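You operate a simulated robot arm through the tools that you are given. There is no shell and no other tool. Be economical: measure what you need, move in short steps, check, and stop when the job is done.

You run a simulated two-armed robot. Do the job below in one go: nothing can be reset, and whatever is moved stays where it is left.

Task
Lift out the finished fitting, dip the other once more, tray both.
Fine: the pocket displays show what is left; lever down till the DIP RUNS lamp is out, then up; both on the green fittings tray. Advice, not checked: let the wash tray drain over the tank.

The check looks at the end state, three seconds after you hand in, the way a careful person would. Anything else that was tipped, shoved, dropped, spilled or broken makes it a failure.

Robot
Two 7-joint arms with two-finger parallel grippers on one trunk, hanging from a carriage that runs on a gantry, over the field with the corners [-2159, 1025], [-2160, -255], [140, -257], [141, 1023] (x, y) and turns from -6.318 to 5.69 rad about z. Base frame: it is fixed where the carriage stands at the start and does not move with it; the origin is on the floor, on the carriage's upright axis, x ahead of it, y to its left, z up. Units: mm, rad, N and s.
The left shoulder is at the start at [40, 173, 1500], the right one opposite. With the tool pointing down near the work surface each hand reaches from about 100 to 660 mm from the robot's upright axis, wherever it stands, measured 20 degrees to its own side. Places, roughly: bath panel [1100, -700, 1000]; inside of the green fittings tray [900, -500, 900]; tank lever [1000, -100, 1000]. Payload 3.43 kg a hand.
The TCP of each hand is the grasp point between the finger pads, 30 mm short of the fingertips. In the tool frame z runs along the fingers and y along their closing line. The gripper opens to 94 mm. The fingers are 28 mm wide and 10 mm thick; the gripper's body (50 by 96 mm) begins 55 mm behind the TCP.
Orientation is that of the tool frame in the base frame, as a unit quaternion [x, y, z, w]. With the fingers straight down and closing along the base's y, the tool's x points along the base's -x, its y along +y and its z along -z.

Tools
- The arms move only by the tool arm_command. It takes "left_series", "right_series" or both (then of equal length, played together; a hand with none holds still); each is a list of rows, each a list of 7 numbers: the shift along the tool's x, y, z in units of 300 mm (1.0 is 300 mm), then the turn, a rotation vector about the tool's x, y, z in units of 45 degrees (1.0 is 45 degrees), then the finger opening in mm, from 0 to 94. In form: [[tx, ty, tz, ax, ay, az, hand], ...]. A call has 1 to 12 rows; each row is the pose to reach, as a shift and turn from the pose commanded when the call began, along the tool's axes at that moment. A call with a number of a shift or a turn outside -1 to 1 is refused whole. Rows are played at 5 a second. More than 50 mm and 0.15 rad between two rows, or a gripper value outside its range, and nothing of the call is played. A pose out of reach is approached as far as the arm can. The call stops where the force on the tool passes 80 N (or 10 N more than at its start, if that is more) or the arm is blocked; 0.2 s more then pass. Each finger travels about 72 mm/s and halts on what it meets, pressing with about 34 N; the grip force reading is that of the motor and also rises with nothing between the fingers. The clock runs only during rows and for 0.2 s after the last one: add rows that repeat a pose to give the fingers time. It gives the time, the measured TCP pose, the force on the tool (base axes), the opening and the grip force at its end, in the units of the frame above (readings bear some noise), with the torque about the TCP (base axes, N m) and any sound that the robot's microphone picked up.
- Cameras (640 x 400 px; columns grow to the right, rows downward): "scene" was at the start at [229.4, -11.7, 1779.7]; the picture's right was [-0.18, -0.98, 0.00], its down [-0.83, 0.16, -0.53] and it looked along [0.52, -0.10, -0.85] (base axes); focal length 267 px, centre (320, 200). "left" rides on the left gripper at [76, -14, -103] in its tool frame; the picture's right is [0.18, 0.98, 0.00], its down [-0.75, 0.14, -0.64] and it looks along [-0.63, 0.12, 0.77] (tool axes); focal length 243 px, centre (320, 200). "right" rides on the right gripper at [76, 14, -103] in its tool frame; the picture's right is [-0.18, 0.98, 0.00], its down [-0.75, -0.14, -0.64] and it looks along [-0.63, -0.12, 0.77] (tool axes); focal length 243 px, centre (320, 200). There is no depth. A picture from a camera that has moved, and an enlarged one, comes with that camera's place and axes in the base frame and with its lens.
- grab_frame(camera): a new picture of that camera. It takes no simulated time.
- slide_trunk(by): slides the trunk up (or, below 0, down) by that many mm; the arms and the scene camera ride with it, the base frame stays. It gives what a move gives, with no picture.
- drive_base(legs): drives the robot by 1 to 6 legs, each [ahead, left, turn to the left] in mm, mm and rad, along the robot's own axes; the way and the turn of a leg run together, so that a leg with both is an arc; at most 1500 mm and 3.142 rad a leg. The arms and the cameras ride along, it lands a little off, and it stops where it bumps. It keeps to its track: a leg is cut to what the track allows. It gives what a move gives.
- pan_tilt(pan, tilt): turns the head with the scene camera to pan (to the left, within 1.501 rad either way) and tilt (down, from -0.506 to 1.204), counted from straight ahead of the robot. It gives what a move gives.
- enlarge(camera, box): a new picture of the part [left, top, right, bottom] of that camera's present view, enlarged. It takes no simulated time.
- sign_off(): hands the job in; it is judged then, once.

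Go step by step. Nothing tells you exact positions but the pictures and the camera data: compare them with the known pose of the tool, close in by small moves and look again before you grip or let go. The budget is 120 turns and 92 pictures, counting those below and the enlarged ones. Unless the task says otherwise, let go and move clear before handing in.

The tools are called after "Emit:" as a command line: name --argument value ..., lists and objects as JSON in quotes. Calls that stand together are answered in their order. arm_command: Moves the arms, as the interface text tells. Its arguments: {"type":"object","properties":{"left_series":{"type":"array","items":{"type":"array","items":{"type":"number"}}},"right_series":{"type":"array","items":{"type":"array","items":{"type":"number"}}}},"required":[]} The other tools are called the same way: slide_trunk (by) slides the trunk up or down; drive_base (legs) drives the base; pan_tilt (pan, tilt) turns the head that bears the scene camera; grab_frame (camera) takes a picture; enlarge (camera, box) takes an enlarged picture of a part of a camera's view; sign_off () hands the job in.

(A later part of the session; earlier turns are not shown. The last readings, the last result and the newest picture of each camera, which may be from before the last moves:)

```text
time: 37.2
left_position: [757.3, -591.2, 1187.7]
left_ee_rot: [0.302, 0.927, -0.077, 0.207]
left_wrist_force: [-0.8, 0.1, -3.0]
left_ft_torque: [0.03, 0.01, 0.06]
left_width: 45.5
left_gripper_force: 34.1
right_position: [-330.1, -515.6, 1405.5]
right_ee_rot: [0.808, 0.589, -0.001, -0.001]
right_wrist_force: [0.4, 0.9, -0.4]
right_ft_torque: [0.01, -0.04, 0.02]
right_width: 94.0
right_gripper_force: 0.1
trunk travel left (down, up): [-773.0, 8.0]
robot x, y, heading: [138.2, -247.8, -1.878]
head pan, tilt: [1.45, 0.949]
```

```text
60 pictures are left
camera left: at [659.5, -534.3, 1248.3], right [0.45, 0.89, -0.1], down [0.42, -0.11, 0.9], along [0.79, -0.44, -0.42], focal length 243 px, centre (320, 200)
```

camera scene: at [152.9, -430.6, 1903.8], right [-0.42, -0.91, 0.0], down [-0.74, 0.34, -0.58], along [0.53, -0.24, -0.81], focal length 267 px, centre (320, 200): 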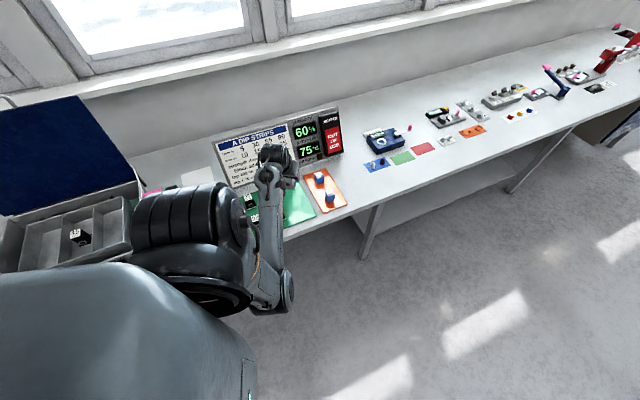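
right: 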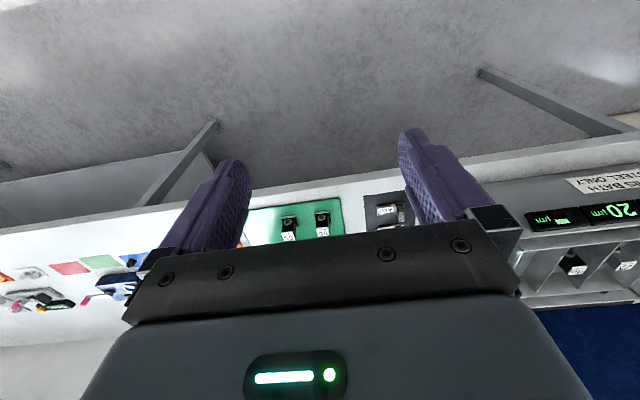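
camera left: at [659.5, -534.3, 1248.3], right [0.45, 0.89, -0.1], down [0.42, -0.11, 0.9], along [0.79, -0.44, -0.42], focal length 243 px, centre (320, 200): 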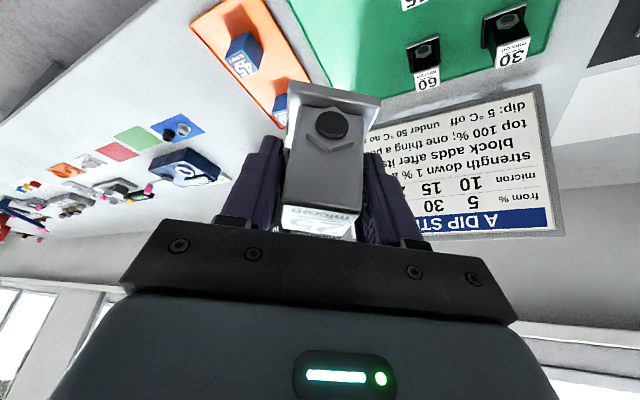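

I carry it over to about (872, -632) and down to z≈1000.

Emit:
arm_command --left_series '[[-0.017, 0.026, 0.146, 0, 0, 0, 20], [-0.033, 0.051, 0.292, 0, 0, 0, 20], [-0.05, 0.077, 0.437, 0, 0, 0, 20], [-0.066, 0.102, 0.583, 0, 0, 0, 20], [-0.083, 0.128, 0.729, 0, 0, 0, 20], [-0.083, 0.128, 0.729, 0, 0, 0, 20]]'

Emit:
grab_frame --camera "left"

Emit:
enlarge --camera "scene" --box '[200, 110, 360, 210]'

```text
time: 38.6
left_position: [872.2, -631.8, 1001.6]
left_ee_rot: [0.302, 0.927, -0.076, 0.207]
left_wrist_force: [0.8, 0.0, -1.4]
left_ft_torque: [-0.02, -0.01, 0.0]
left_width: 38.2
left_gripper_force: 34.5
right_position: [-330.6, -515.2, 1404.8]
right_ee_rot: [0.807, 0.59, 0.0, -0.002]
right_wrist_force: [-0.3, 1.1, -0.3]
right_ft_torque: [0.01, 0.01, -0.05]
right_width: 93.9
right_gripper_force: 0.1
trunk travel left (down, up): [-773.0, 8.0]
robot x, y, heading: [130.6, -247.1, -1.881]
head pan, tilt: [1.45, 0.949]
```

```text
59 pictures are left
camera left: at [774.0, -575.3, 1060.7], right [0.45, 0.89, -0.1], down [0.42, -0.11, 0.9], along [0.79, -0.44, -0.42], focal length 243 px, centre (320, 200)
```

left: 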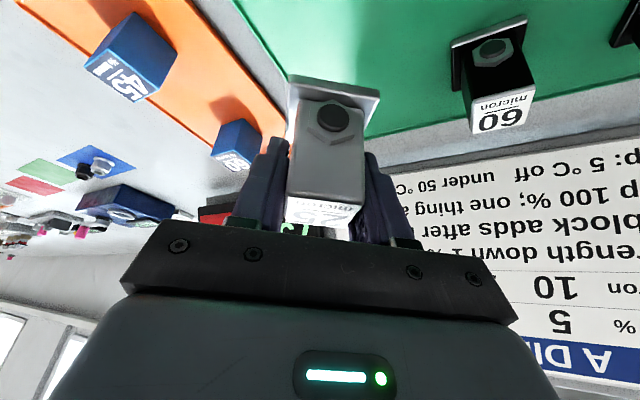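

```text
4.00 times, centred on (280, 160) of scene
camera zoom: at [152.8, -430.5, 1903.8], right [-0.42, -0.91, 0.0], down [-0.74, 0.34, -0.58], along [0.53, -0.24, -0.81], focal length 1069 px, centre (480, 360)
```

zoom: 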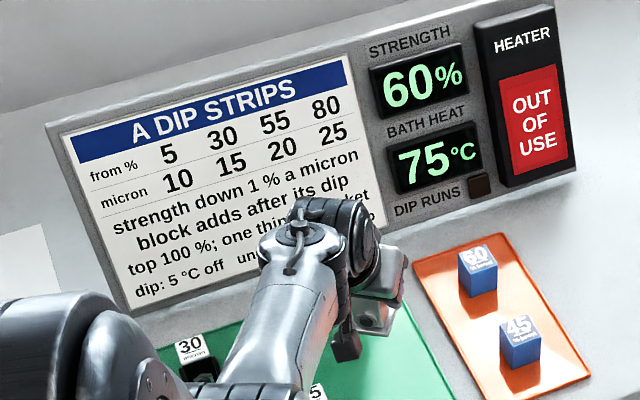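

The grip reading went to 38 mm but the fitting is still firmly held and over the free strip (tray edge confirmed at y≈-690). I lower gently.

Emit:
arm_command --left_series '[[0.047, 0.002, 0.098, 0, 0, 0, 20], [0.093, 0.004, 0.195, 0, 0, 0, 20], [0.093, 0.004, 0.195, 0, 0, 0, 20]]'

Emit:
grab_frame --camera "left"

Emit:
enlarge --camera "scene" --box '[240, 140, 340, 202]'

```text
time: 39.4
left_position: [863.5, -626.2, 946.9]
left_ee_rot: [0.302, 0.928, -0.076, 0.207]
left_wrist_force: [0.4, -0.1, -2.3]
left_ft_torque: [-0.03, 0.01, 0.01]
left_width: 38.0
left_gripper_force: 33.7
left hand out of reach, approached as far as the arm can: row 2, 3
right_position: [-329.9, -514.5, 1404.2]
right_ee_rot: [0.808, 0.589, -0.001, -0.001]
right_wrist_force: [-0.2, -0.1, 0.1]
right_ft_torque: [-0.03, -0.03, 0.01]
right_width: 94.0
right_gripper_force: 0.0
trunk travel left (down, up): [-773.0, 8.0]
robot x, y, heading: [136.1, -252.2, -1.881]
head pan, tilt: [1.45, 0.949]
```

```text
57 pictures are left
camera left: at [765.6, -570.0, 1006.2], right [0.45, 0.89, -0.1], down [0.42, -0.11, 0.9], along [0.79, -0.44, -0.42], focal length 243 px, centre (320, 200)
```

left: 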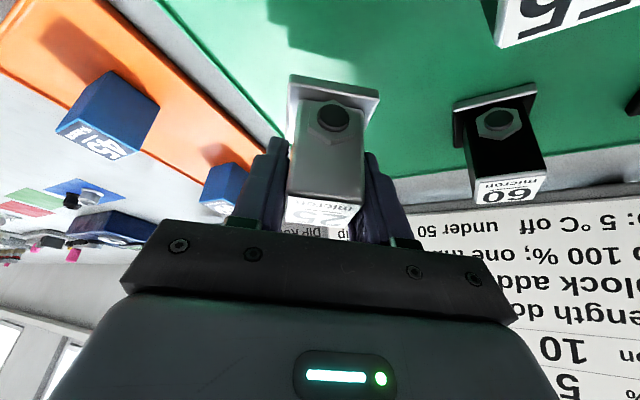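

```text
6.40 times, centred on (290, 171) of scene
camera zoom: at [152.8, -430.5, 1903.8], right [-0.42, -0.91, 0.0], down [-0.74, 0.34, -0.58], along [0.53, -0.24, -0.81], focal length 1710 px, centre (512, 386)
```

zoom: 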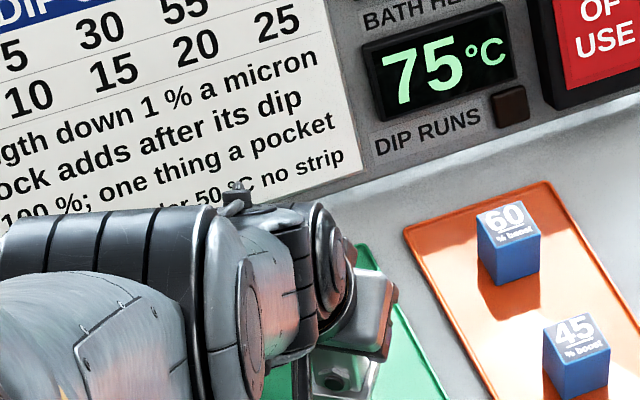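

The arm is at its lower limit here, so I use the trunk to lower the last bit in small steps.

Emit:
slide_trunk --by -18

Emit:
grab_frame --camera "left"

```text
time: 40.0
left_position: [863.9, -626.9, 928.2]
left_ee_rot: [0.303, 0.927, -0.077, 0.206]
left_wrist_force: [0.0, -0.1, -1.6]
left_ft_torque: [-0.01, -0.02, 0.0]
left_width: 38.1
left_gripper_force: 34.1
right_position: [-330.4, -514.6, 1387.1]
right_ee_rot: [0.808, 0.59, 0.0, 0.0]
right_wrist_force: [-0.2, -0.4, -0.3]
right_ft_torque: [-0.04, -0.02, -0.03]
right_width: 93.8
right_gripper_force: 0.0
trunk travel left (down, up): [-755.0, 26.0]
robot x, y, heading: [135.1, -249.4, -1.884]
head pan, tilt: [1.45, 0.949]
```

```text
55 pictures are left
camera left: at [765.6, -570.1, 988.3], right [0.45, 0.89, -0.1], down [0.42, -0.11, 0.9], along [0.79, -0.44, -0.42], focal length 243 px, centre (320, 200)
```

left: 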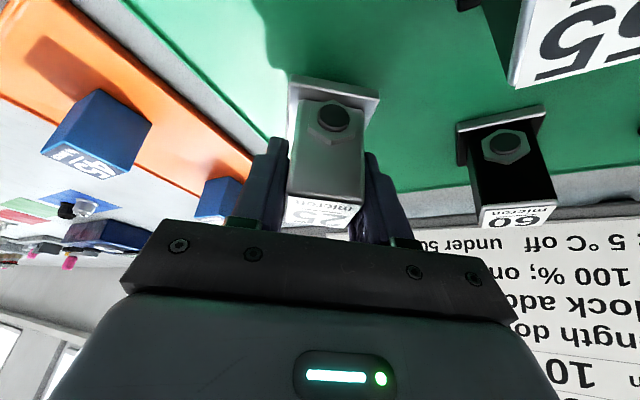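

No contact yet; continuing in small slides.

Emit:
slide_trunk --by -7

Emit:
slide_trunk --by -4

Emit:
grab_frame --camera "left"

```text
time: 40.6
left_position: [864.3, -625.8, 921.1]
left_ee_rot: [0.302, 0.928, -0.077, 0.206]
left_wrist_force: [-0.3, 0.7, -1.4]
left_ft_torque: [-0.01, -0.03, 0.03]
left_width: 38.2
left_gripper_force: 33.8
right_position: [-329.4, -515.3, 1380.4]
right_ee_rot: [0.808, 0.589, 0.0, 0.0]
right_wrist_force: [-2.2, 0.2, 0.5]
right_ft_torque: [-0.01, 0.01, -0.02]
right_width: 93.9
right_gripper_force: 0.1
trunk travel left (down, up): [-748.0, 33.0]
robot x, y, heading: [129.8, -248.1, -1.881]
head pan, tilt: [1.45, 0.949]
```

```text
time: 41.1
left_position: [863.6, -625.8, 918.2]
left_ee_rot: [0.302, 0.928, -0.078, 0.206]
left_wrist_force: [0.7, -0.6, -2.0]
left_ft_torque: [-0.01, -0.05, 0.01]
left_width: 38.1
left_gripper_force: 33.9
right_position: [-330.6, -514.2, 1376.7]
right_ee_rot: [0.808, 0.589, 0.0, -0.002]
right_wrist_force: [-0.9, 0.1, 0.4]
right_ft_torque: [0.02, 0.04, -0.01]
right_width: 94.0
right_gripper_force: 0.1
trunk travel left (down, up): [-744.0, 37.0]
robot x, y, heading: [136.1, -248.0, -1.886]
head pan, tilt: [1.45, 0.949]
```

```text
54 pictures are left
camera left: at [765.7, -570.0, 977.3], right [0.45, 0.89, -0.1], down [0.42, -0.11, 0.9], along [0.79, -0.44, -0.42], focal length 243 px, centre (320, 200)
```

left: 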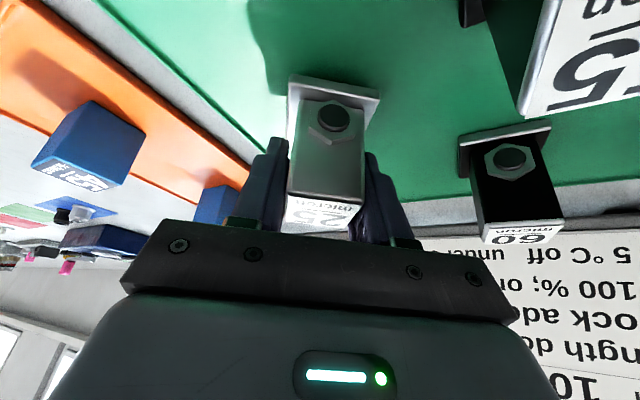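

The base should be almost on the tray. A few more millimetres.

Emit:
slide_trunk --by -3

Emit:
slide_trunk --by -3

```text
time: 41.6
left_position: [863.3, -626.7, 915.2]
left_ee_rot: [0.302, 0.928, -0.077, 0.206]
left_wrist_force: [0.2, 0.2, -2.1]
left_ft_torque: [-0.02, -0.02, 0.0]
left_width: 38.1
left_gripper_force: 34.1
right_position: [-329.9, -514.2, 1372.9]
right_ee_rot: [0.808, 0.589, -0.001, -0.001]
right_wrist_force: [-0.1, -0.2, -0.5]
right_ft_torque: [0.01, 0.0, 0.0]
right_width: 94.1
right_gripper_force: 0.1
trunk travel left (down, up): [-741.0, 40.0]
robot x, y, heading: [133.7, -249.3, -1.877]
head pan, tilt: [1.45, 0.949]
```

```text
time: 42.2
left_position: [864.1, -624.2, 913.2]
left_ee_rot: [0.302, 0.928, -0.078, 0.205]
left_wrist_force: [1.3, -0.3, -2.4]
left_ft_torque: [-0.01, -0.04, -0.01]
left_width: 38.0
left_gripper_force: 33.7
right_position: [-329.9, -514.5, 1369.9]
right_ee_rot: [0.808, 0.59, 0.0, -0.001]
right_wrist_force: [0.4, 1.0, 0.3]
right_ft_torque: [-0.01, 0.01, 0.01]
right_width: 94.2
right_gripper_force: 0.1
trunk travel left (down, up): [-738.0, 43.0]
robot x, y, heading: [130.3, -246.6, -1.882]
head pan, tilt: [1.45, 0.949]
```

Emit:
slide_trunk --by -4

Emit:
slide_trunk --by -3

Emit:
grab_frame --camera "left"

```text
time: 42.7
left_position: [865.3, -628.2, 908.4]
left_ee_rot: [0.302, 0.927, -0.077, 0.208]
left_wrist_force: [0.1, -0.9, 2.4]
left_ft_torque: [0.17, 0.03, -0.02]
left_width: 38.2
left_gripper_force: 34.1
right_position: [-329.9, -515.6, 1366.1]
right_ee_rot: [0.809, 0.588, 0.0, -0.001]
right_wrist_force: [0.4, -0.1, -0.4]
right_ft_torque: [0.0, -0.01, 0.02]
right_width: 93.8
right_gripper_force: 0.0
trunk travel left (down, up): [-734.0, 47.0]
robot x, y, heading: [134.5, -250.8, -1.882]
head pan, tilt: [1.45, 0.949]
```

```text
time: 43.2
left_position: [867.3, -628.5, 907.7]
left_ee_rot: [0.301, 0.927, -0.077, 0.21]
left_wrist_force: [-10.2, 3.0, 31.4]
left_ft_torque: [0.69, 0.0, 0.24]
left_width: 38.1
left_gripper_force: 34.4
right_position: [-328.6, -515.2, 1363.7]
right_ee_rot: [0.808, 0.589, 0.0, 0.001]
right_wrist_force: [0.8, -0.4, 0.5]
right_ft_torque: [0.01, -0.02, -0.01]
right_width: 93.9
right_gripper_force: 0.1
trunk travel left (down, up): [-731.0, 50.0]
robot x, y, heading: [133.6, -250.1, -1.877]
head pan, tilt: [1.45, 0.949]
```

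```text
53 pictures are left
camera left: at [768.7, -572.0, 967.0], right [0.45, 0.89, -0.1], down [0.42, -0.11, 0.9], along [0.79, -0.44, -0.42], focal length 243 px, centre (320, 200)
```

left: 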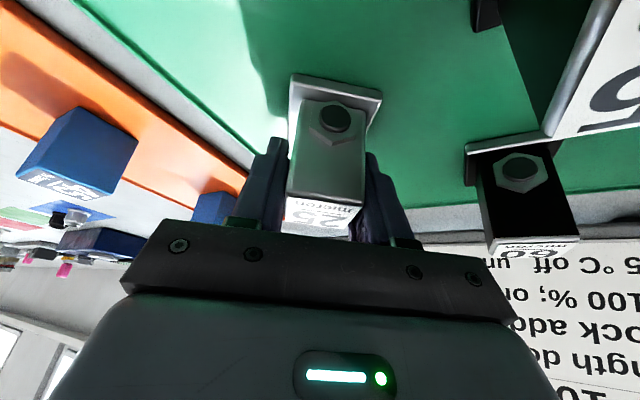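

It touches down at TCP z≈908. I ease 2 mm up, open the fingers, and rise.

Emit:
slide_trunk --by 2.5

Emit:
arm_command --left_series '[[0, 0, 0, 0, 0, 0, 48], [0, 0, 0, 0, 0, 0, 58], [0, 0, 0, 0, 0, 0, 60], [0, 0, 0, 0, 0, 0, 60]]'

Emit:
grab_frame --camera "left"

```text
time: 43.7
left_position: [866.5, -627.9, 908.0]
left_ee_rot: [0.301, 0.928, -0.076, 0.207]
left_wrist_force: [2.8, -2.2, 7.3]
left_ft_torque: [-0.03, -0.39, -0.09]
left_width: 37.9
left_gripper_force: 34.1
right_position: [-328.6, -514.6, 1364.3]
right_ee_rot: [0.808, 0.589, 0.0, 0.0]
right_wrist_force: [0.3, -0.2, -0.9]
right_ft_torque: [-0.03, 0.02, -0.04]
right_width: 93.9
right_gripper_force: 0.0
trunk travel left (down, up): [-733.0, 48.0]
robot x, y, heading: [132.3, -253.2, -1.881]
head pan, tilt: [1.45, 0.949]
```

```text
time: 44.7
left_position: [864.3, -625.1, 907.0]
left_ee_rot: [0.302, 0.928, -0.078, 0.206]
left_wrist_force: [-0.2, 1.0, -0.8]
left_ft_torque: [0.02, 0.0, -0.01]
left_width: 59.9
left_gripper_force: 0.1
right_position: [-330.6, -513.3, 1365.8]
right_ee_rot: [0.808, 0.589, 0.001, -0.001]
right_wrist_force: [-0.3, 0.7, -0.3]
right_ft_torque: [0.01, -0.03, 0.03]
right_width: 94.0
right_gripper_force: 0.0
trunk travel left (down, up): [-733.0, 48.0]
robot x, y, heading: [135.9, -249.8, -1.879]
head pan, tilt: [1.45, 0.949]
```

```text
52 pictures are left
camera left: at [765.8, -570.0, 966.9], right [0.45, 0.89, -0.1], down [0.42, -0.11, 0.9], along [0.79, -0.44, -0.42], focal length 243 px, centre (320, 200)
```

left: 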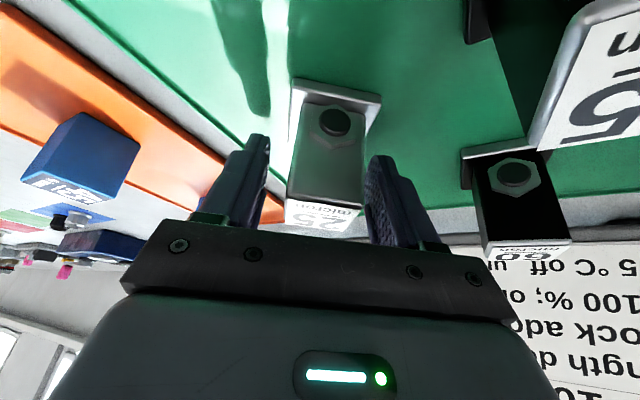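

The 25 stands on the tray. I rise clear with trunk and arm, then return to the tank for the lever.

Emit:
slide_trunk --by 45

Emit:
arm_command --left_series '[[-0.065, -0.003, -0.135, 0, 0, 0, 60], [-0.129, -0.005, -0.27, 0, 0, 0, 60], [-0.101, -0.036, -0.42, 0, 0, 0, 60], [-0.073, -0.068, -0.57, 0, 0, 0, 60], [-0.045, -0.1, -0.716, 0, 0, 0, 60], [-0.018, -0.131, -0.862, 0, 0, 0, 60], [-0.018, -0.131, -0.862, 0, 0, 0, 60]]'

Emit:
grab_frame --camera "left"

```text
time: 45.6
left_position: [863.5, -626.8, 952.5]
left_ee_rot: [0.302, 0.928, -0.077, 0.207]
left_wrist_force: [-0.3, 0.1, 0.2]
left_ft_torque: [-0.02, -0.01, -0.04]
left_width: 60.0
left_gripper_force: 0.0
right_position: [-329.5, -514.4, 1411.3]
right_ee_rot: [0.808, 0.589, 0.0, 0.0]
right_wrist_force: [-0.3, -0.8, -0.2]
right_ft_torque: [0.01, 0.03, 0.02]
right_width: 93.9
right_gripper_force: 0.0
trunk travel left (down, up): [-778.0, 3.0]
robot x, y, heading: [133.8, -246.1, -1.879]
head pan, tilt: [1.45, 0.949]
```

```text
time: 46.1
left_position: [855.3, -594.1, 959.4]
left_ee_rot: [0.284, 0.943, -0.062, 0.161]
left_wrist_force: [4.2, 3.2, 33.2]
left_ft_torque: [-0.69, 0.49, 0.08]
left_width: 56.6
left_gripper_force: 0.1
left hand out of reach, approached as far as the arm can: row 1
right_position: [-328.2, -515.2, 1410.2]
right_ee_rot: [0.808, 0.59, 0.0, 0.001]
right_wrist_force: [0.3, 0.4, 0.3]
right_ft_torque: [0.02, 0.02, -0.02]
right_width: 94.1
right_gripper_force: 0.0
trunk travel left (down, up): [-778.0, 3.0]
robot x, y, heading: [131.8, -250.7, -1.879]
head pan, tilt: [1.45, 0.949]
stopped in row 2 (left hand): the force on the tool passed its limit at 117 N (the readings are from after the stop); the commanded pose is now the measured one
```

```text
51 pictures are left
camera left: at [761.0, -545.0, 1029.8], right [0.4, 0.91, -0.09], down [0.5, -0.14, 0.86], along [0.77, -0.39, -0.51], focal length 243 px, centre (320, 200)
```

left: 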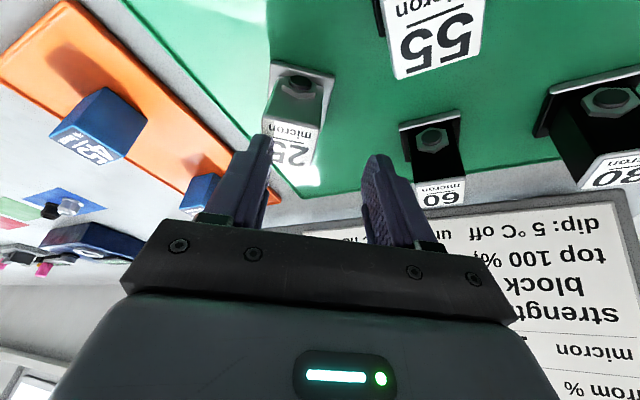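

The hand swerved sideways at the edge of its reach and the left fingertip is resting on top of the 25 fitting. I move only straight up, in a tiny step.

Emit:
arm_command --left_series '[[-0.006, 0, -0.016, 0, 0, 0, 57], [-0.011, -0.001, -0.031, 0, 0, 0, 57]]'

Emit:
grab_frame --camera "left"

Emit:
grab_frame --camera "scene"

```text
time: 46.7
left_position: [843.7, -589.0, 956.8]
left_ee_rot: [0.286, 0.945, -0.061, 0.149]
left_wrist_force: [0.9, 1.2, 7.2]
left_ft_torque: [-0.14, 0.07, 0.01]
left_width: 55.8
left_gripper_force: 0.1
right_position: [-329.5, -515.0, 1409.9]
right_ee_rot: [0.807, 0.59, 0.0, 0.001]
right_wrist_force: [0.1, 0.6, -0.3]
right_ft_torque: [0.01, -0.01, -0.01]
right_width: 94.1
right_gripper_force: 0.0
trunk travel left (down, up): [-778.0, 3.0]
robot x, y, heading: [133.6, -249.0, -1.875]
head pan, tilt: [1.45, 0.949]
```

```text
50 pictures are left
camera left: at [750.2, -541.0, 1030.7], right [0.4, 0.91, -0.09], down [0.52, -0.15, 0.84], along [0.76, -0.38, -0.53], focal length 243 px, centre (320, 200)
```

left: 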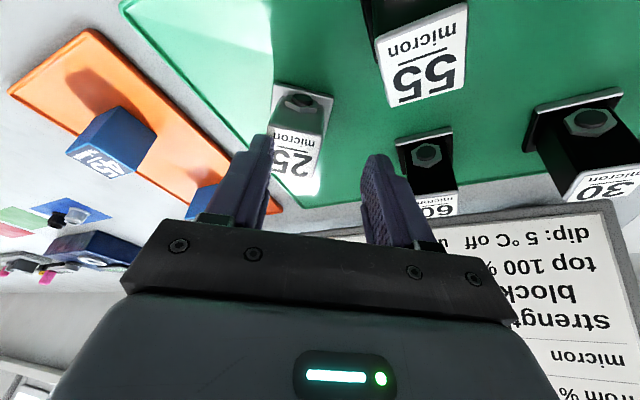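

```text
49 pictures are left
camera scene: at [153.0, -430.5, 1908.8], right [-0.42, -0.91, 0.0], down [-0.74, 0.34, -0.58], along [0.53, -0.24, -0.81], focal length 267 px, centre (320, 200)
```

scene: 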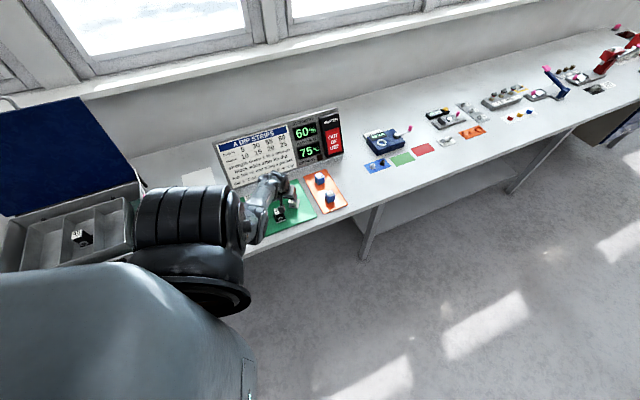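

The arm's elbow has swung to another side during that move; I hold a moment to let it settle and read the pose before doing more.

Emit:
arm_command --left_series '[[0, 0, 0, 0, 0, 0, 57], [0, 0, 0, 0, 0, 0, 57]]'

Emit:
enlarge --camera "scene" --box '[180, 130, 370, 249]'

```text
time: 47.3
left_position: [844.7, -589.7, 959.3]
left_ee_rot: [0.286, 0.944, -0.061, 0.152]
left_wrist_force: [-0.4, 0.6, -0.2]
left_ft_torque: [-0.03, -0.02, 0.0]
left_width: 57.1
left_gripper_force: 0.1
right_position: [-329.5, -514.4, 1411.3]
right_ee_rot: [0.807, 0.59, -0.001, 0.0]
right_wrist_force: [0.0, -0.5, 0.5]
right_ft_torque: [-0.01, -0.03, 0.03]
right_width: 94.0
right_gripper_force: 0.0
trunk travel left (down, up): [-778.0, 3.0]
robot x, y, heading: [133.9, -255.1, -1.882]
head pan, tilt: [1.45, 0.949]
```

```text
3.36 times, centred on (275, 190) of scene
camera zoom: at [152.9, -430.5, 1909.2], right [-0.42, -0.91, 0.0], down [-0.74, 0.34, -0.58], along [0.53, -0.24, -0.81], focal length 898 px, centre (471, 235)
```

zoom: 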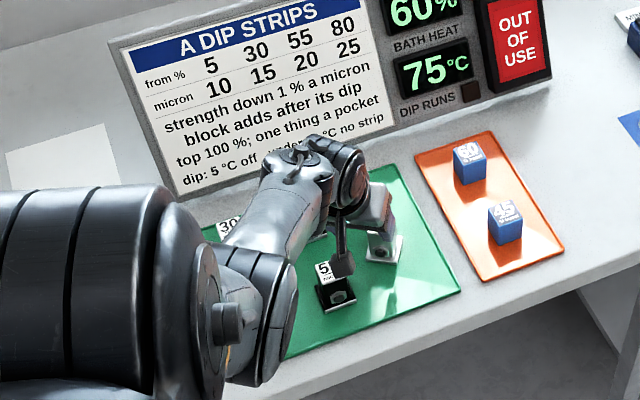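

It is settled and free, the 25 stands upright, and the elbow now rides high. I go straight up gently.

Emit:
arm_command --left_series '[[-0.016, -0.001, -0.047, 0, 0, 0, 57], [-0.032, -0.003, -0.095, 0, 0, 0, 57], [-0.064, -0.006, -0.189, 0, 0, 0, 57], [-0.097, -0.008, -0.284, 0, 0, 0, 57], [-0.129, -0.011, -0.378, 0, 0, 0, 57], [-0.161, -0.014, -0.473, 0, 0, 0, 57]]'

Emit:
grab_frame --camera "scene"

Emit:
grab_frame --camera "left"

```text
time: 48.7
left_position: [846.4, -591.1, 1110.3]
left_ee_rot: [0.286, 0.944, -0.062, 0.152]
left_wrist_force: [0.4, -0.2, 0.3]
left_ft_torque: [0.02, -0.04, 0.01]
left_width: 56.8
left_gripper_force: 0.1
right_position: [-329.7, -514.9, 1410.6]
right_ee_rot: [0.807, 0.591, -0.001, -0.001]
right_wrist_force: [0.1, 0.4, 0.4]
right_ft_torque: [-0.02, 0.0, 0.01]
right_width: 94.1
right_gripper_force: 0.1
trunk travel left (down, up): [-778.0, 3.0]
robot x, y, heading: [133.4, -249.0, -1.879]
head pan, tilt: [1.45, 0.949]
```

```text
47 pictures are left
camera scene: at [152.9, -430.5, 1909.3], right [-0.42, -0.91, 0.0], down [-0.74, 0.34, -0.58], along [0.53, -0.24, -0.81], focal length 267 px, centre (320, 200)
```

scene: 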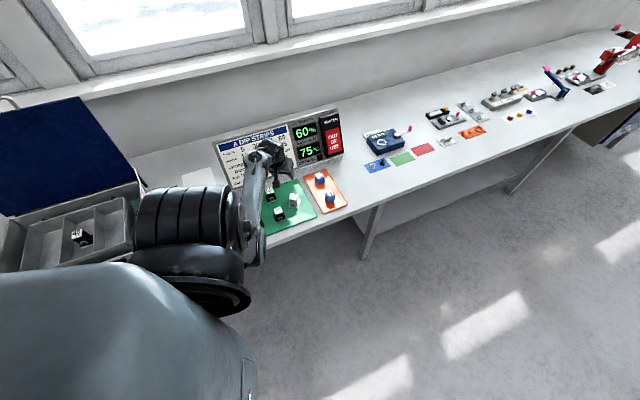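

```text
46 pictures are left
camera left: at [752.2, -541.7, 1182.9], right [0.4, 0.91, -0.09], down [0.51, -0.15, 0.85], along [0.76, -0.39, -0.53], focal length 243 px, centre (320, 200)
```

left: 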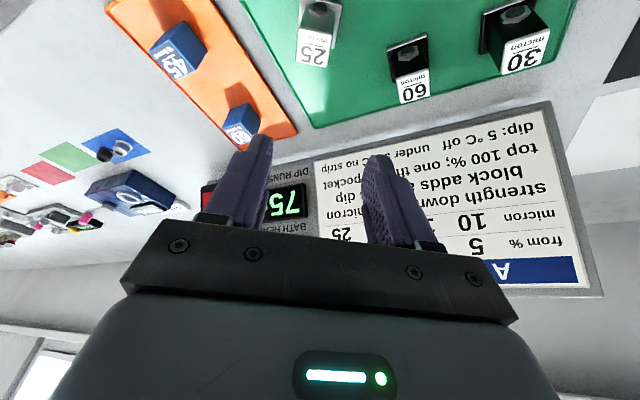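

The tray is fine: 25, 30, 60, 65, 55 all standing. I pull the hand back and up, then turn back left to inspect the lever.

Emit:
arm_command --left_series '[[0.056, -0.014, -0.089, 0, 0, 0, 57], [0.112, -0.028, -0.178, 0, 0, 0, 57], [0.169, -0.042, -0.268, 0, 0, 0, 57], [0.225, -0.056, -0.357, 0, 0, 0, 57]]'

Emit:
drive_base --legs '[[0, 0, 0.63]]'

Emit:
drive_base --legs '[[-95, 32, 0]]'

Emit:
pan_tilt --pan 1.25 --tilt 0.9

Emit:
grab_frame --camera "left"

Emit:
grab_frame --camera "scene"

```text
time: 49.7
left_position: [756.1, -548.2, 1190.9]
left_ee_rot: [0.285, 0.944, -0.062, 0.152]
left_wrist_force: [0.5, -0.3, -0.2]
left_ft_torque: [0.03, 0.04, -0.02]
left_width: 57.0
left_gripper_force: 0.1
right_position: [-329.6, -514.2, 1410.8]
right_ee_rot: [0.807, 0.59, 0.0, -0.001]
right_wrist_force: [0.4, -0.4, -0.1]
right_ft_torque: [-0.02, 0.03, 0.02]
right_width: 93.7
right_gripper_force: 0.0
trunk travel left (down, up): [-778.0, 3.0]
robot x, y, heading: [134.6, -248.6, -1.875]
head pan, tilt: [1.45, 0.949]
```

```text
time: 51.8
left_position: [813.2, -127.7, 1190.1]
left_ee_rot: [-0.018, 0.986, -0.011, 0.163]
left_wrist_force: [-0.5, -0.8, -0.1]
left_ft_torque: [0.02, 0.05, 0.0]
left_width: 57.0
left_gripper_force: 0.0
right_position: [-87.5, -735.5, 1411.4]
right_ee_rot: [0.588, 0.809, 0.0, 0.0]
right_wrist_force: [0.6, 0.1, 0.6]
right_ft_torque: [0.01, -0.01, 0.05]
right_width: 93.8
right_gripper_force: 0.0
trunk travel left (down, up): [-778.0, 3.0]
robot x, y, heading: [131.9, -250.6, -1.257]
head pan, tilt: [1.45, 0.949]
```

```text
time: 53.0
left_position: [814.5, -28.7, 1189.6]
left_ee_rot: [-0.018, 0.986, -0.011, 0.163]
left_wrist_force: [-0.1, 0.1, 0.1]
left_ft_torque: [-0.02, -0.03, -0.02]
left_width: 56.7
left_gripper_force: 0.0
right_position: [-87.5, -633.8, 1410.6]
right_ee_rot: [0.588, 0.809, -0.001, 0.0]
right_wrist_force: [-0.5, 0.2, -0.1]
right_ft_torque: [-0.01, 0.0, -0.02]
right_width: 94.1
right_gripper_force: 0.1
trunk travel left (down, up): [-778.0, 3.0]
robot x, y, heading: [136.8, -146.2, -1.258]
head pan, tilt: [1.45, 0.949]
```

```text
time: 53.7
left_position: [813.9, -27.5, 1190.5]
left_ee_rot: [-0.018, 0.986, -0.011, 0.164]
left_wrist_force: [0.8, -0.5, 0.0]
left_ft_torque: [-0.05, 0.02, 0.03]
left_width: 56.9
left_gripper_force: 0.0
right_position: [-86.2, -634.7, 1410.6]
right_ee_rot: [0.588, 0.809, 0.0, 0.0]
right_wrist_force: [0.0, -0.2, -0.7]
right_ft_torque: [0.01, 0.0, 0.01]
right_width: 94.1
right_gripper_force: 0.0
trunk travel left (down, up): [-778.0, 3.0]
robot x, y, heading: [136.4, -144.3, -1.257]
head pan, tilt: [1.25, 0.901]
```

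```text
45 pictures are left
camera left: at [710.0, -43.4, 1262.5], right [-0.21, 0.97, -0.09], down [0.5, 0.18, 0.85], along [0.84, 0.13, -0.53], focal length 243 px, centre (320, 200)
```

left: 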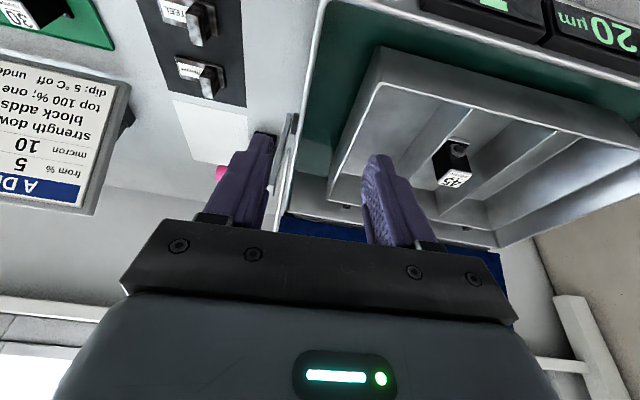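

```text
44 pictures are left
camera scene: at [261.1, -299.4, 1912.9], right [-0.01, -1.0, 0.0], down [-0.78, 0.0, -0.62], along [0.62, 0.0, -0.78], focal length 267 px, centre (320, 200)
```

scene: 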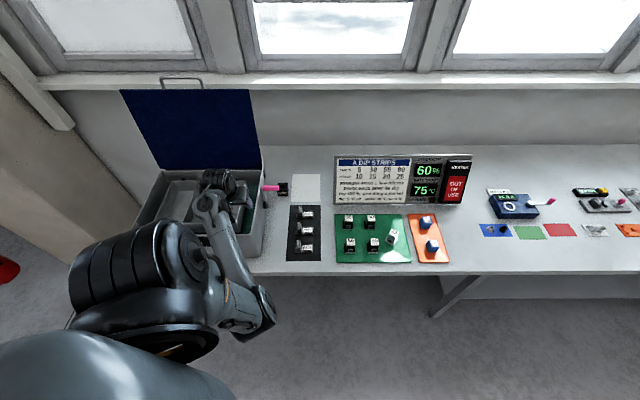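

The 25 is on the tray next to the 60. I enlarge the lever to see how it pivots.

Emit:
enlarge --camera "scene" --box '[230, 150, 330, 212]'

```text
6.40 times, centred on (280, 181) of scene
camera zoom: at [261.1, -299.4, 1912.9], right [-0.01, -1.0, 0.0], down [-0.78, 0.0, -0.62], along [0.62, 0.0, -0.78], focal length 1710 px, centre (576, 322)
```

zoom: 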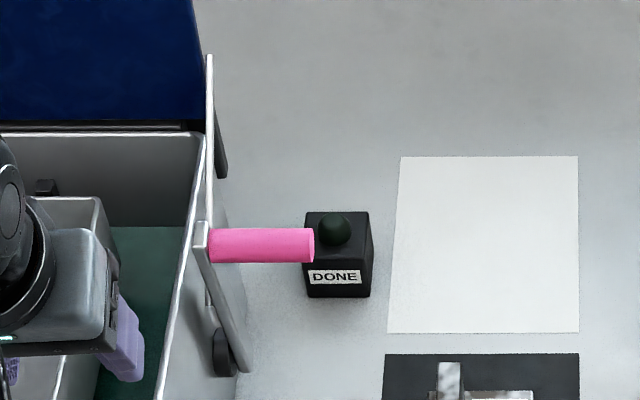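

The lever is a near-vertical bar at y≈-65 with the pink rod (y≈-75…-135) on top at about (980, ·, 1085), pivoting below. I will straddle the rod with the fingers closing along x, so I first turn the hand a quarter turn about its own axis, bracket to the right.

Emit:
arm_command --left_series '[[0, 0, 0, 0, 0, -0.17, 57], [0, 0, 0, 0, 0, -0.34, 57], [0, 0, 0, 0, 0, -0.51, 57], [0, 0, 0, 0, 0, -0.68, 57], [0, 0, 0, 0, 0, -0.85, 57], [0, 0, 0, 0, 0, -1.0, 57]]'

Emit:
arm_command --left_series '[[0, 0, 0, 0, 0, -0.17, 57], [0, 0, 0, 0, 0, -0.34, 57], [0, 0, 0, 0, 0, -0.51, 57], [0, 0, 0, 0, 0, -0.68, 57], [0, 0, 0, 0, 0, -0.85, 57], [0, 0, 0, 0, 0, -0.96, 57], [0, 0, 0, 0, 0, -0.96, 57]]'

```text
time: 55.1
left_position: [814.7, -28.4, 1190.2]
left_ee_rot: [-0.395, 0.904, -0.073, 0.147]
left_wrist_force: [0.0, 0.1, -0.6]
left_ft_torque: [-0.02, -0.02, 0.0]
left_width: 57.0
left_gripper_force: 0.0
right_position: [-86.3, -634.5, 1410.2]
right_ee_rot: [0.588, 0.809, -0.001, 0.0]
right_wrist_force: [0.6, -0.3, -0.3]
right_ft_torque: [0.01, -0.01, -0.01]
right_width: 94.1
right_gripper_force: 0.1
trunk travel left (down, up): [-778.0, 3.0]
robot x, y, heading: [132.6, -151.8, -1.252]
head pan, tilt: [1.25, 0.901]
```

```text
time: 56.7
left_position: [813.1, -27.5, 1190.4]
left_ee_rot: [0.7, -0.695, 0.122, -0.11]
left_wrist_force: [0.4, -0.6, 0.0]
left_ft_torque: [0.01, -0.01, 0.02]
left_width: 57.2
left_gripper_force: 0.1
right_position: [-87.8, -634.1, 1410.7]
right_ee_rot: [0.588, 0.809, -0.002, 0.0]
right_wrist_force: [0.2, -0.3, 0.3]
right_ft_torque: [-0.01, -0.03, -0.02]
right_width: 94.2
right_gripper_force: 0.0
trunk travel left (down, up): [-778.0, 3.0]
robot x, y, heading: [134.3, -147.2, -1.257]
head pan, tilt: [1.25, 0.901]
```

Tool now closes along x with the bracket to the right. I move to about 90 mm short of the rod along the finger direction.

Emit:
arm_command --left_series '[[0.067, -0.104, 0.055, 0, 0, 0, 57], [0.134, -0.208, 0.11, 0, 0, 0, 57], [0.202, -0.313, 0.164, 0, 0, 0, 57], [0.269, -0.417, 0.219, 0, 0, 0, 57], [0.269, -0.417, 0.219, 0, 0, 0, 57]]'

Emit:
grab_frame --camera "left"

Emit:
grab_frame --camera "scene"

```text
time: 57.9
left_position: [955.1, -109.2, 1170.6]
left_ee_rot: [0.699, -0.696, 0.121, -0.109]
left_wrist_force: [-0.3, -0.3, 0.3]
left_ft_torque: [0.02, 0.02, -0.02]
left_width: 56.9
left_gripper_force: 0.0
right_position: [-86.9, -633.2, 1410.2]
right_ee_rot: [0.588, 0.809, 0.0, 0.0]
right_wrist_force: [0.9, 0.2, 0.1]
right_ft_torque: [0.02, 0.02, -0.03]
right_width: 94.0
right_gripper_force: 0.1
trunk travel left (down, up): [-778.0, 3.0]
robot x, y, heading: [134.2, -150.3, -1.253]
head pan, tilt: [1.25, 0.901]
```

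```text
42 pictures are left
camera left: at [936.1, -182.8, 1272.4], right [-0.93, -0.19, -0.31], down [-0.34, 0.76, 0.55], along [0.13, 0.62, -0.78], focal length 243 px, centre (320, 200)
```

left: 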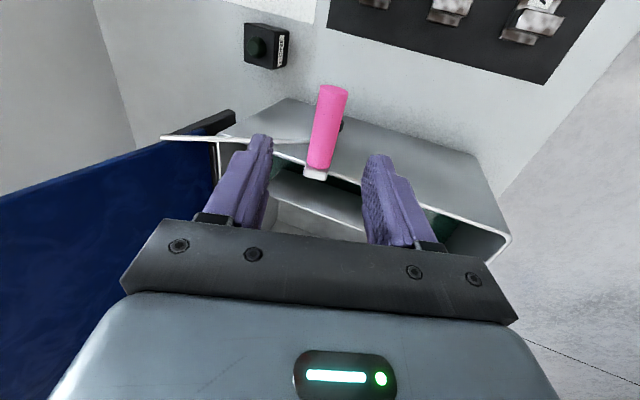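

```text
41 pictures are left
camera scene: at [261.1, -299.4, 1913.0], right [-0.01, -1.0, 0.0], down [-0.78, 0.01, -0.62], along [0.62, 0.0, -0.78], focal length 267 px, centre (320, 200)
```

scene: 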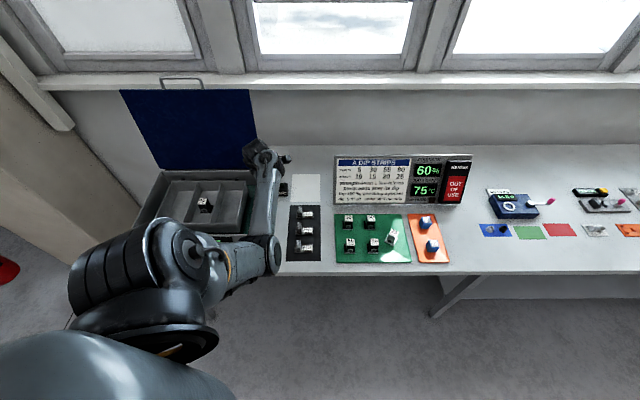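

The rod sits centered in the fork at about (978, -135…-68, 1085), and the pivot knob lies right below at about (986, 949). I advance along the fingers to straddle it.

Emit:
arm_command --left_series '[[0, 0.005, 0.1, 0, 0, 0, 57], [0, 0.01, 0.2, 0, 0, 0, 57], [0, 0.013, 0.283, 0, 0, 0, 57], [0, 0.013, 0.283, 0, 0, 0, 57]]'

Emit:
grab_frame --camera "left"

```text
time: 58.9
left_position: [977.3, -110.7, 1087.5]
left_ee_rot: [0.699, -0.696, 0.121, -0.109]
left_wrist_force: [-0.7, -0.9, 0.3]
left_ft_torque: [-0.01, 0.03, 0.01]
left_width: 57.0
left_gripper_force: 0.1
right_position: [-86.4, -634.2, 1411.8]
right_ee_rot: [0.588, 0.809, -0.001, -0.001]
right_wrist_force: [-0.2, 0.2, -0.6]
right_ft_torque: [0.02, 0.0, -0.03]
right_width: 93.9
right_gripper_force: 0.1
trunk travel left (down, up): [-778.0, 3.0]
robot x, y, heading: [134.6, -147.8, -1.259]
head pan, tilt: [1.25, 0.901]
```

```text
40 pictures are left
camera left: at [958.6, -184.7, 1190.5], right [-0.93, -0.19, -0.31], down [-0.34, 0.76, 0.55], along [0.13, 0.62, -0.78], focal length 243 px, centre (320, 200)
```

left: 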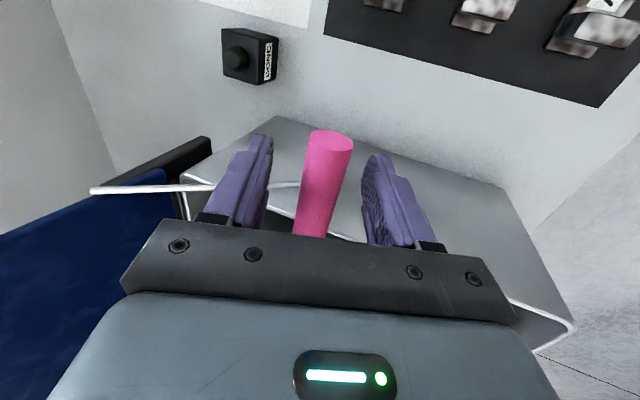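

The rod is inside the fork. I narrow the fingers to 30 mm and pull gently towards the front to test the swing.

Emit:
arm_command --left_series '[[0, 0, 0, 0, 0, 0, 40], [0, 0, 0, 0, 0, 0, 30], [0, 0, 0, 0, 0, 0, 30], [0, 0.028, -0.005, 0, 0, 0, 30], [0, 0.057, -0.009, 0, 0, 0, 30], [0, 0.085, -0.008, 0, 0, 0, 30], [0, 0.114, -0.007, 0, 0, 0, 30]]'

Emit:
grab_frame --camera "left"

```text
time: 60.5
left_position: [944.0, -109.2, 1080.5]
left_ee_rot: [0.699, -0.696, 0.122, -0.109]
left_wrist_force: [3.1, 0.4, 3.9]
left_ft_torque: [-0.02, 0.28, 0.0]
left_width: 33.5
left_gripper_force: 2.3
right_position: [-84.5, -635.0, 1410.8]
right_ee_rot: [0.588, 0.809, 0.0, -0.001]
right_wrist_force: [-0.7, 0.3, 0.4]
right_ft_torque: [0.0, -0.02, -0.03]
right_width: 93.8
right_gripper_force: 0.0
trunk travel left (down, up): [-778.0, 3.0]
robot x, y, heading: [133.9, -145.6, -1.257]
head pan, tilt: [1.25, 0.901]
```

```text
39 pictures are left
camera left: at [926.3, -184.2, 1182.3], right [-0.93, -0.19, -0.31], down [-0.34, 0.76, 0.55], along [0.13, 0.62, -0.78], focal length 243 px, centre (320, 200)
```

left: 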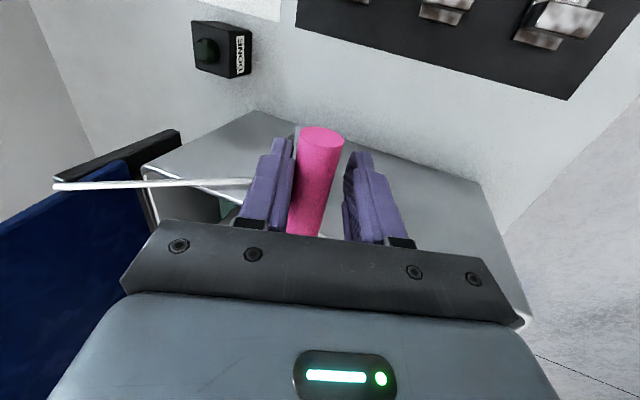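

The lever follows easily with a few newtons. I continue down along its arc.

Emit:
arm_command --left_series '[[0, 0.081, 0, 0, 0, 0, 30], [0, 0.144, 0.01, 0, 0, 0, 30], [0, 0.205, 0.032, 0, 0, 0, 30], [0, 0.253, 0.061, 0, 0, 0, 30], [0, 0.305, 0.1, 0, 0, 0, 30]]'

Emit:
grab_frame --camera "left"

Emit:
grab_frame --camera "scene"

```text
time: 61.7
left_position: [866.4, -112.1, 1019.7]
left_ee_rot: [0.699, -0.697, 0.122, -0.109]
left_wrist_force: [4.1, 1.0, -2.1]
left_ft_torque: [-0.02, 0.02, 0.01]
left_width: 31.4
left_gripper_force: 0.9
right_position: [-85.3, -633.4, 1411.2]
right_ee_rot: [0.588, 0.809, -0.001, 0.0]
right_wrist_force: [0.4, -0.7, -0.1]
right_ft_torque: [0.0, 0.0, 0.0]
right_width: 93.8
right_gripper_force: 0.2
trunk travel left (down, up): [-778.0, 3.0]
robot x, y, heading: [134.6, -147.0, -1.254]
head pan, tilt: [1.25, 0.901]
```

```text
38 pictures are left
camera left: at [848.0, -186.1, 1122.9], right [-0.93, -0.19, -0.31], down [-0.34, 0.76, 0.55], along [0.13, 0.62, -0.78], focal length 243 px, centre (320, 200)
```

left: 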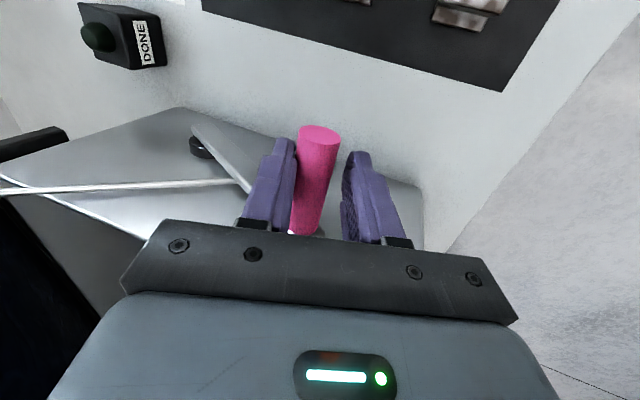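

```text
37 pictures are left
camera scene: at [261.1, -299.4, 1912.8], right [-0.01, -1.0, 0.0], down [-0.78, 0.01, -0.62], along [0.62, 0.0, -0.78], focal length 267 px, centre (320, 200)
```

scene: 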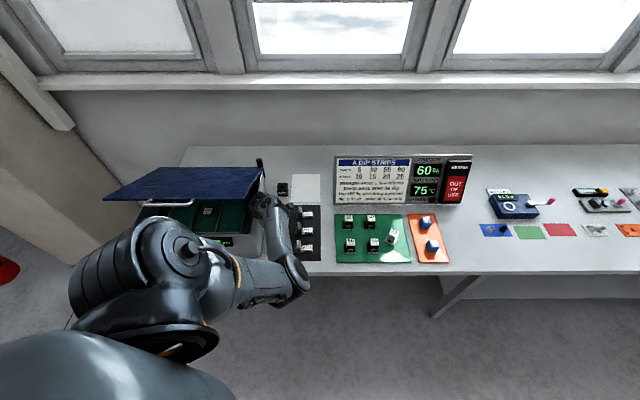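

The lid comes down with the lever, and the arm stays right of it. I continue to the bottom.

Emit:
arm_command --left_series '[[0, 0.039, 0.043, 0, 0, 0, 30], [0, 0.074, 0.091, 0, 0, 0, 30], [0, 0.105, 0.151, 0, 0, 0, 30], [0, 0.125, 0.2, 0, 0, 0, 30]]'

Emit:
enlarge --camera "scene" --box '[90, 130, 490, 330]'

Emit:
grab_frame --camera "left"

```text
time: 62.7
left_position: [856.1, -112.6, 954.2]
left_ee_rot: [0.699, -0.696, 0.123, -0.11]
left_wrist_force: [7.5, 0.0, 7.4]
left_ft_torque: [0.07, 0.0, -0.08]
left_width: 35.5
left_gripper_force: 4.7
right_position: [-84.8, -633.9, 1410.3]
right_ee_rot: [0.588, 0.809, 0.0, 0.0]
right_wrist_force: [0.0, -0.4, 0.2]
right_ft_torque: [-0.01, -0.03, -0.02]
right_width: 94.2
right_gripper_force: 0.1
trunk travel left (down, up): [-778.0, 3.0]
robot x, y, heading: [136.0, -146.0, -1.257]
head pan, tilt: [1.25, 0.901]
```

```text
1.60 times, centred on (290, 230) of scene
camera zoom: at [261.8, -299.4, 1913.2], right [-0.01, -1.0, 0.0], down [-0.78, 0.01, -0.62], along [0.62, 0.0, -0.78], focal length 428 px, centre (368, 152)
```

zoom: 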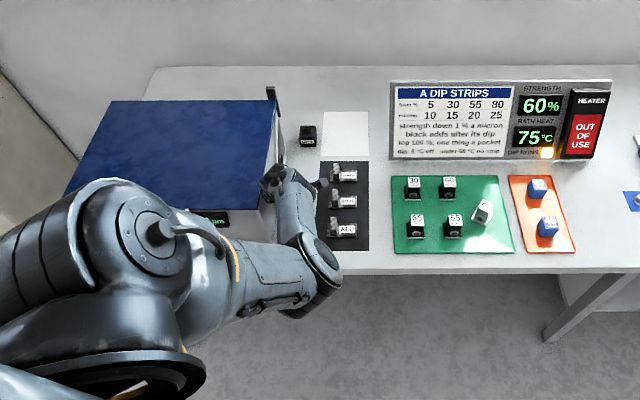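

```text
35 pictures are left
camera left: at [836.1, -186.2, 1056.4], right [-0.93, -0.19, -0.32], down [-0.35, 0.76, 0.55], along [0.14, 0.62, -0.77], focal length 243 px, centre (320, 200)
```

left: 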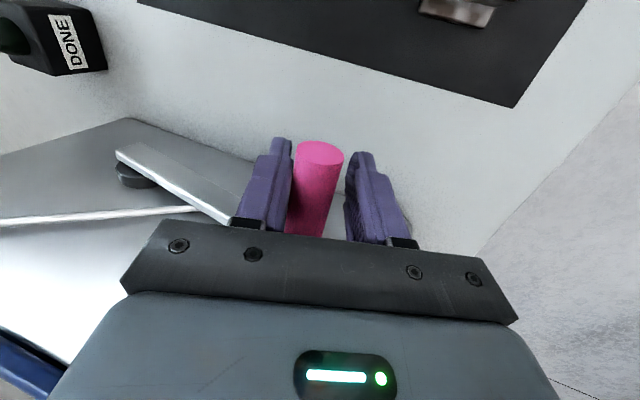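

The DIP RUNS lamp is lit and the lid is closed. I hold still and watch the lamp.

Emit:
arm_command --left_series '[[0, 0, 0, 0, 0, 0, 33], [0, 0, 0, 0, 0, 0, 33], [0, 0, 0, 0, 0, 0, 33], [0, 0, 0, 0, 0, 0, 33], [0, 0, 0, 0, 0, 0, 33], [0, 0, 0, 0, 0, 0, 33], [0, 0, 0, 0, 0, 0, 33], [0, 0, 0, 0, 0, 0, 33], [0, 0, 0, 0, 0, 0, 33], [0, 0, 0, 0, 0, 0, 33], [0, 0, 0, 0, 0, 0, 33], [0, 0, 0, 0, 0, 0, 33]]'

Emit:
enlarge --camera "scene" --box '[330, 150, 480, 244]'

```text
time: 65.3
left_position: [853.1, -111.6, 952.8]
left_ee_rot: [0.699, -0.696, 0.124, -0.11]
left_wrist_force: [10.4, 1.4, 1.2]
left_ft_torque: [0.01, 0.1, -0.1]
left_width: 38.8
left_gripper_force: 4.9
right_position: [-85.1, -635.3, 1410.6]
right_ee_rot: [0.588, 0.809, 0.001, -0.001]
right_wrist_force: [0.2, 0.5, -0.9]
right_ft_torque: [0.04, -0.01, -0.02]
right_width: 94.1
right_gripper_force: 0.0
trunk travel left (down, up): [-778.0, 3.0]
robot x, y, heading: [133.0, -149.0, -1.257]
head pan, tilt: [1.25, 0.901]
```

```text
4.26 times, centred on (405, 197) of scene
camera zoom: at [261.6, -299.4, 1913.1], right [-0.01, -1.0, 0.0], down [-0.78, 0.01, -0.62], along [0.62, 0.0, -0.78], focal length 1137 px, centre (-42, 213)
```

zoom: 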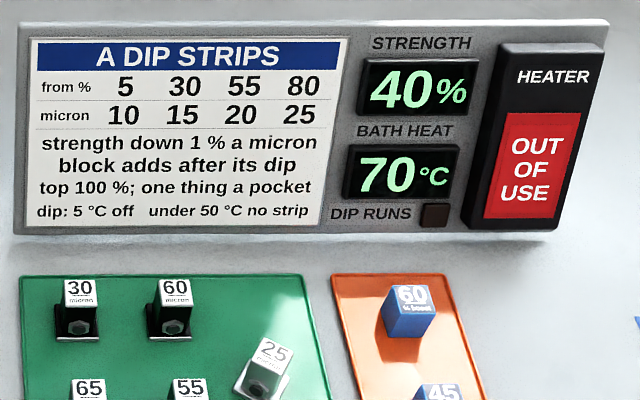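

The lamp is out (strength 40 %, heat 70 °C), so the dip is done. I grip the rod and start raising it back along the arc.

Emit:
arm_command --left_series '[[0, 0, 0, 0, 0, 0, 14], [0, 0, 0, 0, 0, 0, 14], [0, 0, 0, 0, 0, 0, 14], [0, 0, 0, 0, 0, 0, 14]]'

Emit:
arm_command --left_series '[[0, -0.032, -0.063, 0, 0, 0, 14], [0, -0.067, -0.114, 0, 0, 0, 14], [0, -0.112, -0.162, 0, 0, 0, 14], [0, -0.161, -0.202, 0, 0, 0, 14], [0, -0.214, -0.233, 0, 0, 0, 14]]'

Emit:
grab_frame --camera "left"

```text
time: 66.3
left_position: [860.2, -111.8, 956.5]
left_ee_rot: [0.698, -0.697, 0.125, -0.113]
left_wrist_force: [32.2, -0.7, -2.5]
left_ft_torque: [0.87, 0.05, -0.18]
left_width: 26.3
left_gripper_force: 44.9
right_position: [-83.3, -634.5, 1411.0]
right_ee_rot: [0.588, 0.809, 0.001, 0.002]
right_wrist_force: [-0.3, -0.5, 0.3]
right_ft_torque: [0.0, 0.02, 0.05]
right_width: 93.8
right_gripper_force: 0.0
trunk travel left (down, up): [-778.0, 3.0]
robot x, y, heading: [132.8, -149.8, -1.26]
head pan, tilt: [1.25, 0.901]
```

```text
time: 67.5
left_position: [886.6, -112.2, 1038.0]
left_ee_rot: [0.701, -0.695, 0.121, -0.106]
left_wrist_force: [-19.9, -1.1, 11.3]
left_ft_torque: [-0.03, 0.31, -0.11]
left_width: 23.0
left_gripper_force: 8.0
right_position: [-87.7, -634.1, 1411.4]
right_ee_rot: [0.588, 0.809, 0.0, 0.0]
right_wrist_force: [0.5, 0.0, -0.4]
right_ft_torque: [0.0, -0.01, 0.03]
right_width: 94.0
right_gripper_force: 0.1
trunk travel left (down, up): [-778.0, 3.0]
robot x, y, heading: [134.9, -146.0, -1.256]
head pan, tilt: [1.25, 0.901]
```

```text
33 pictures are left
camera left: at [867.5, -185.6, 1140.6], right [-0.93, -0.19, -0.31], down [-0.34, 0.76, 0.55], along [0.13, 0.62, -0.78], focal length 243 px, centre (320, 200)
```

left: 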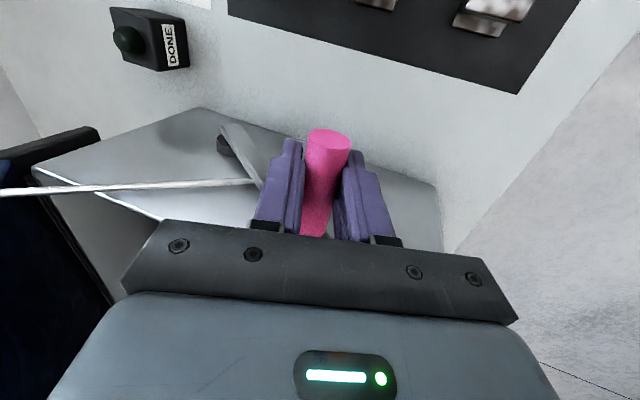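

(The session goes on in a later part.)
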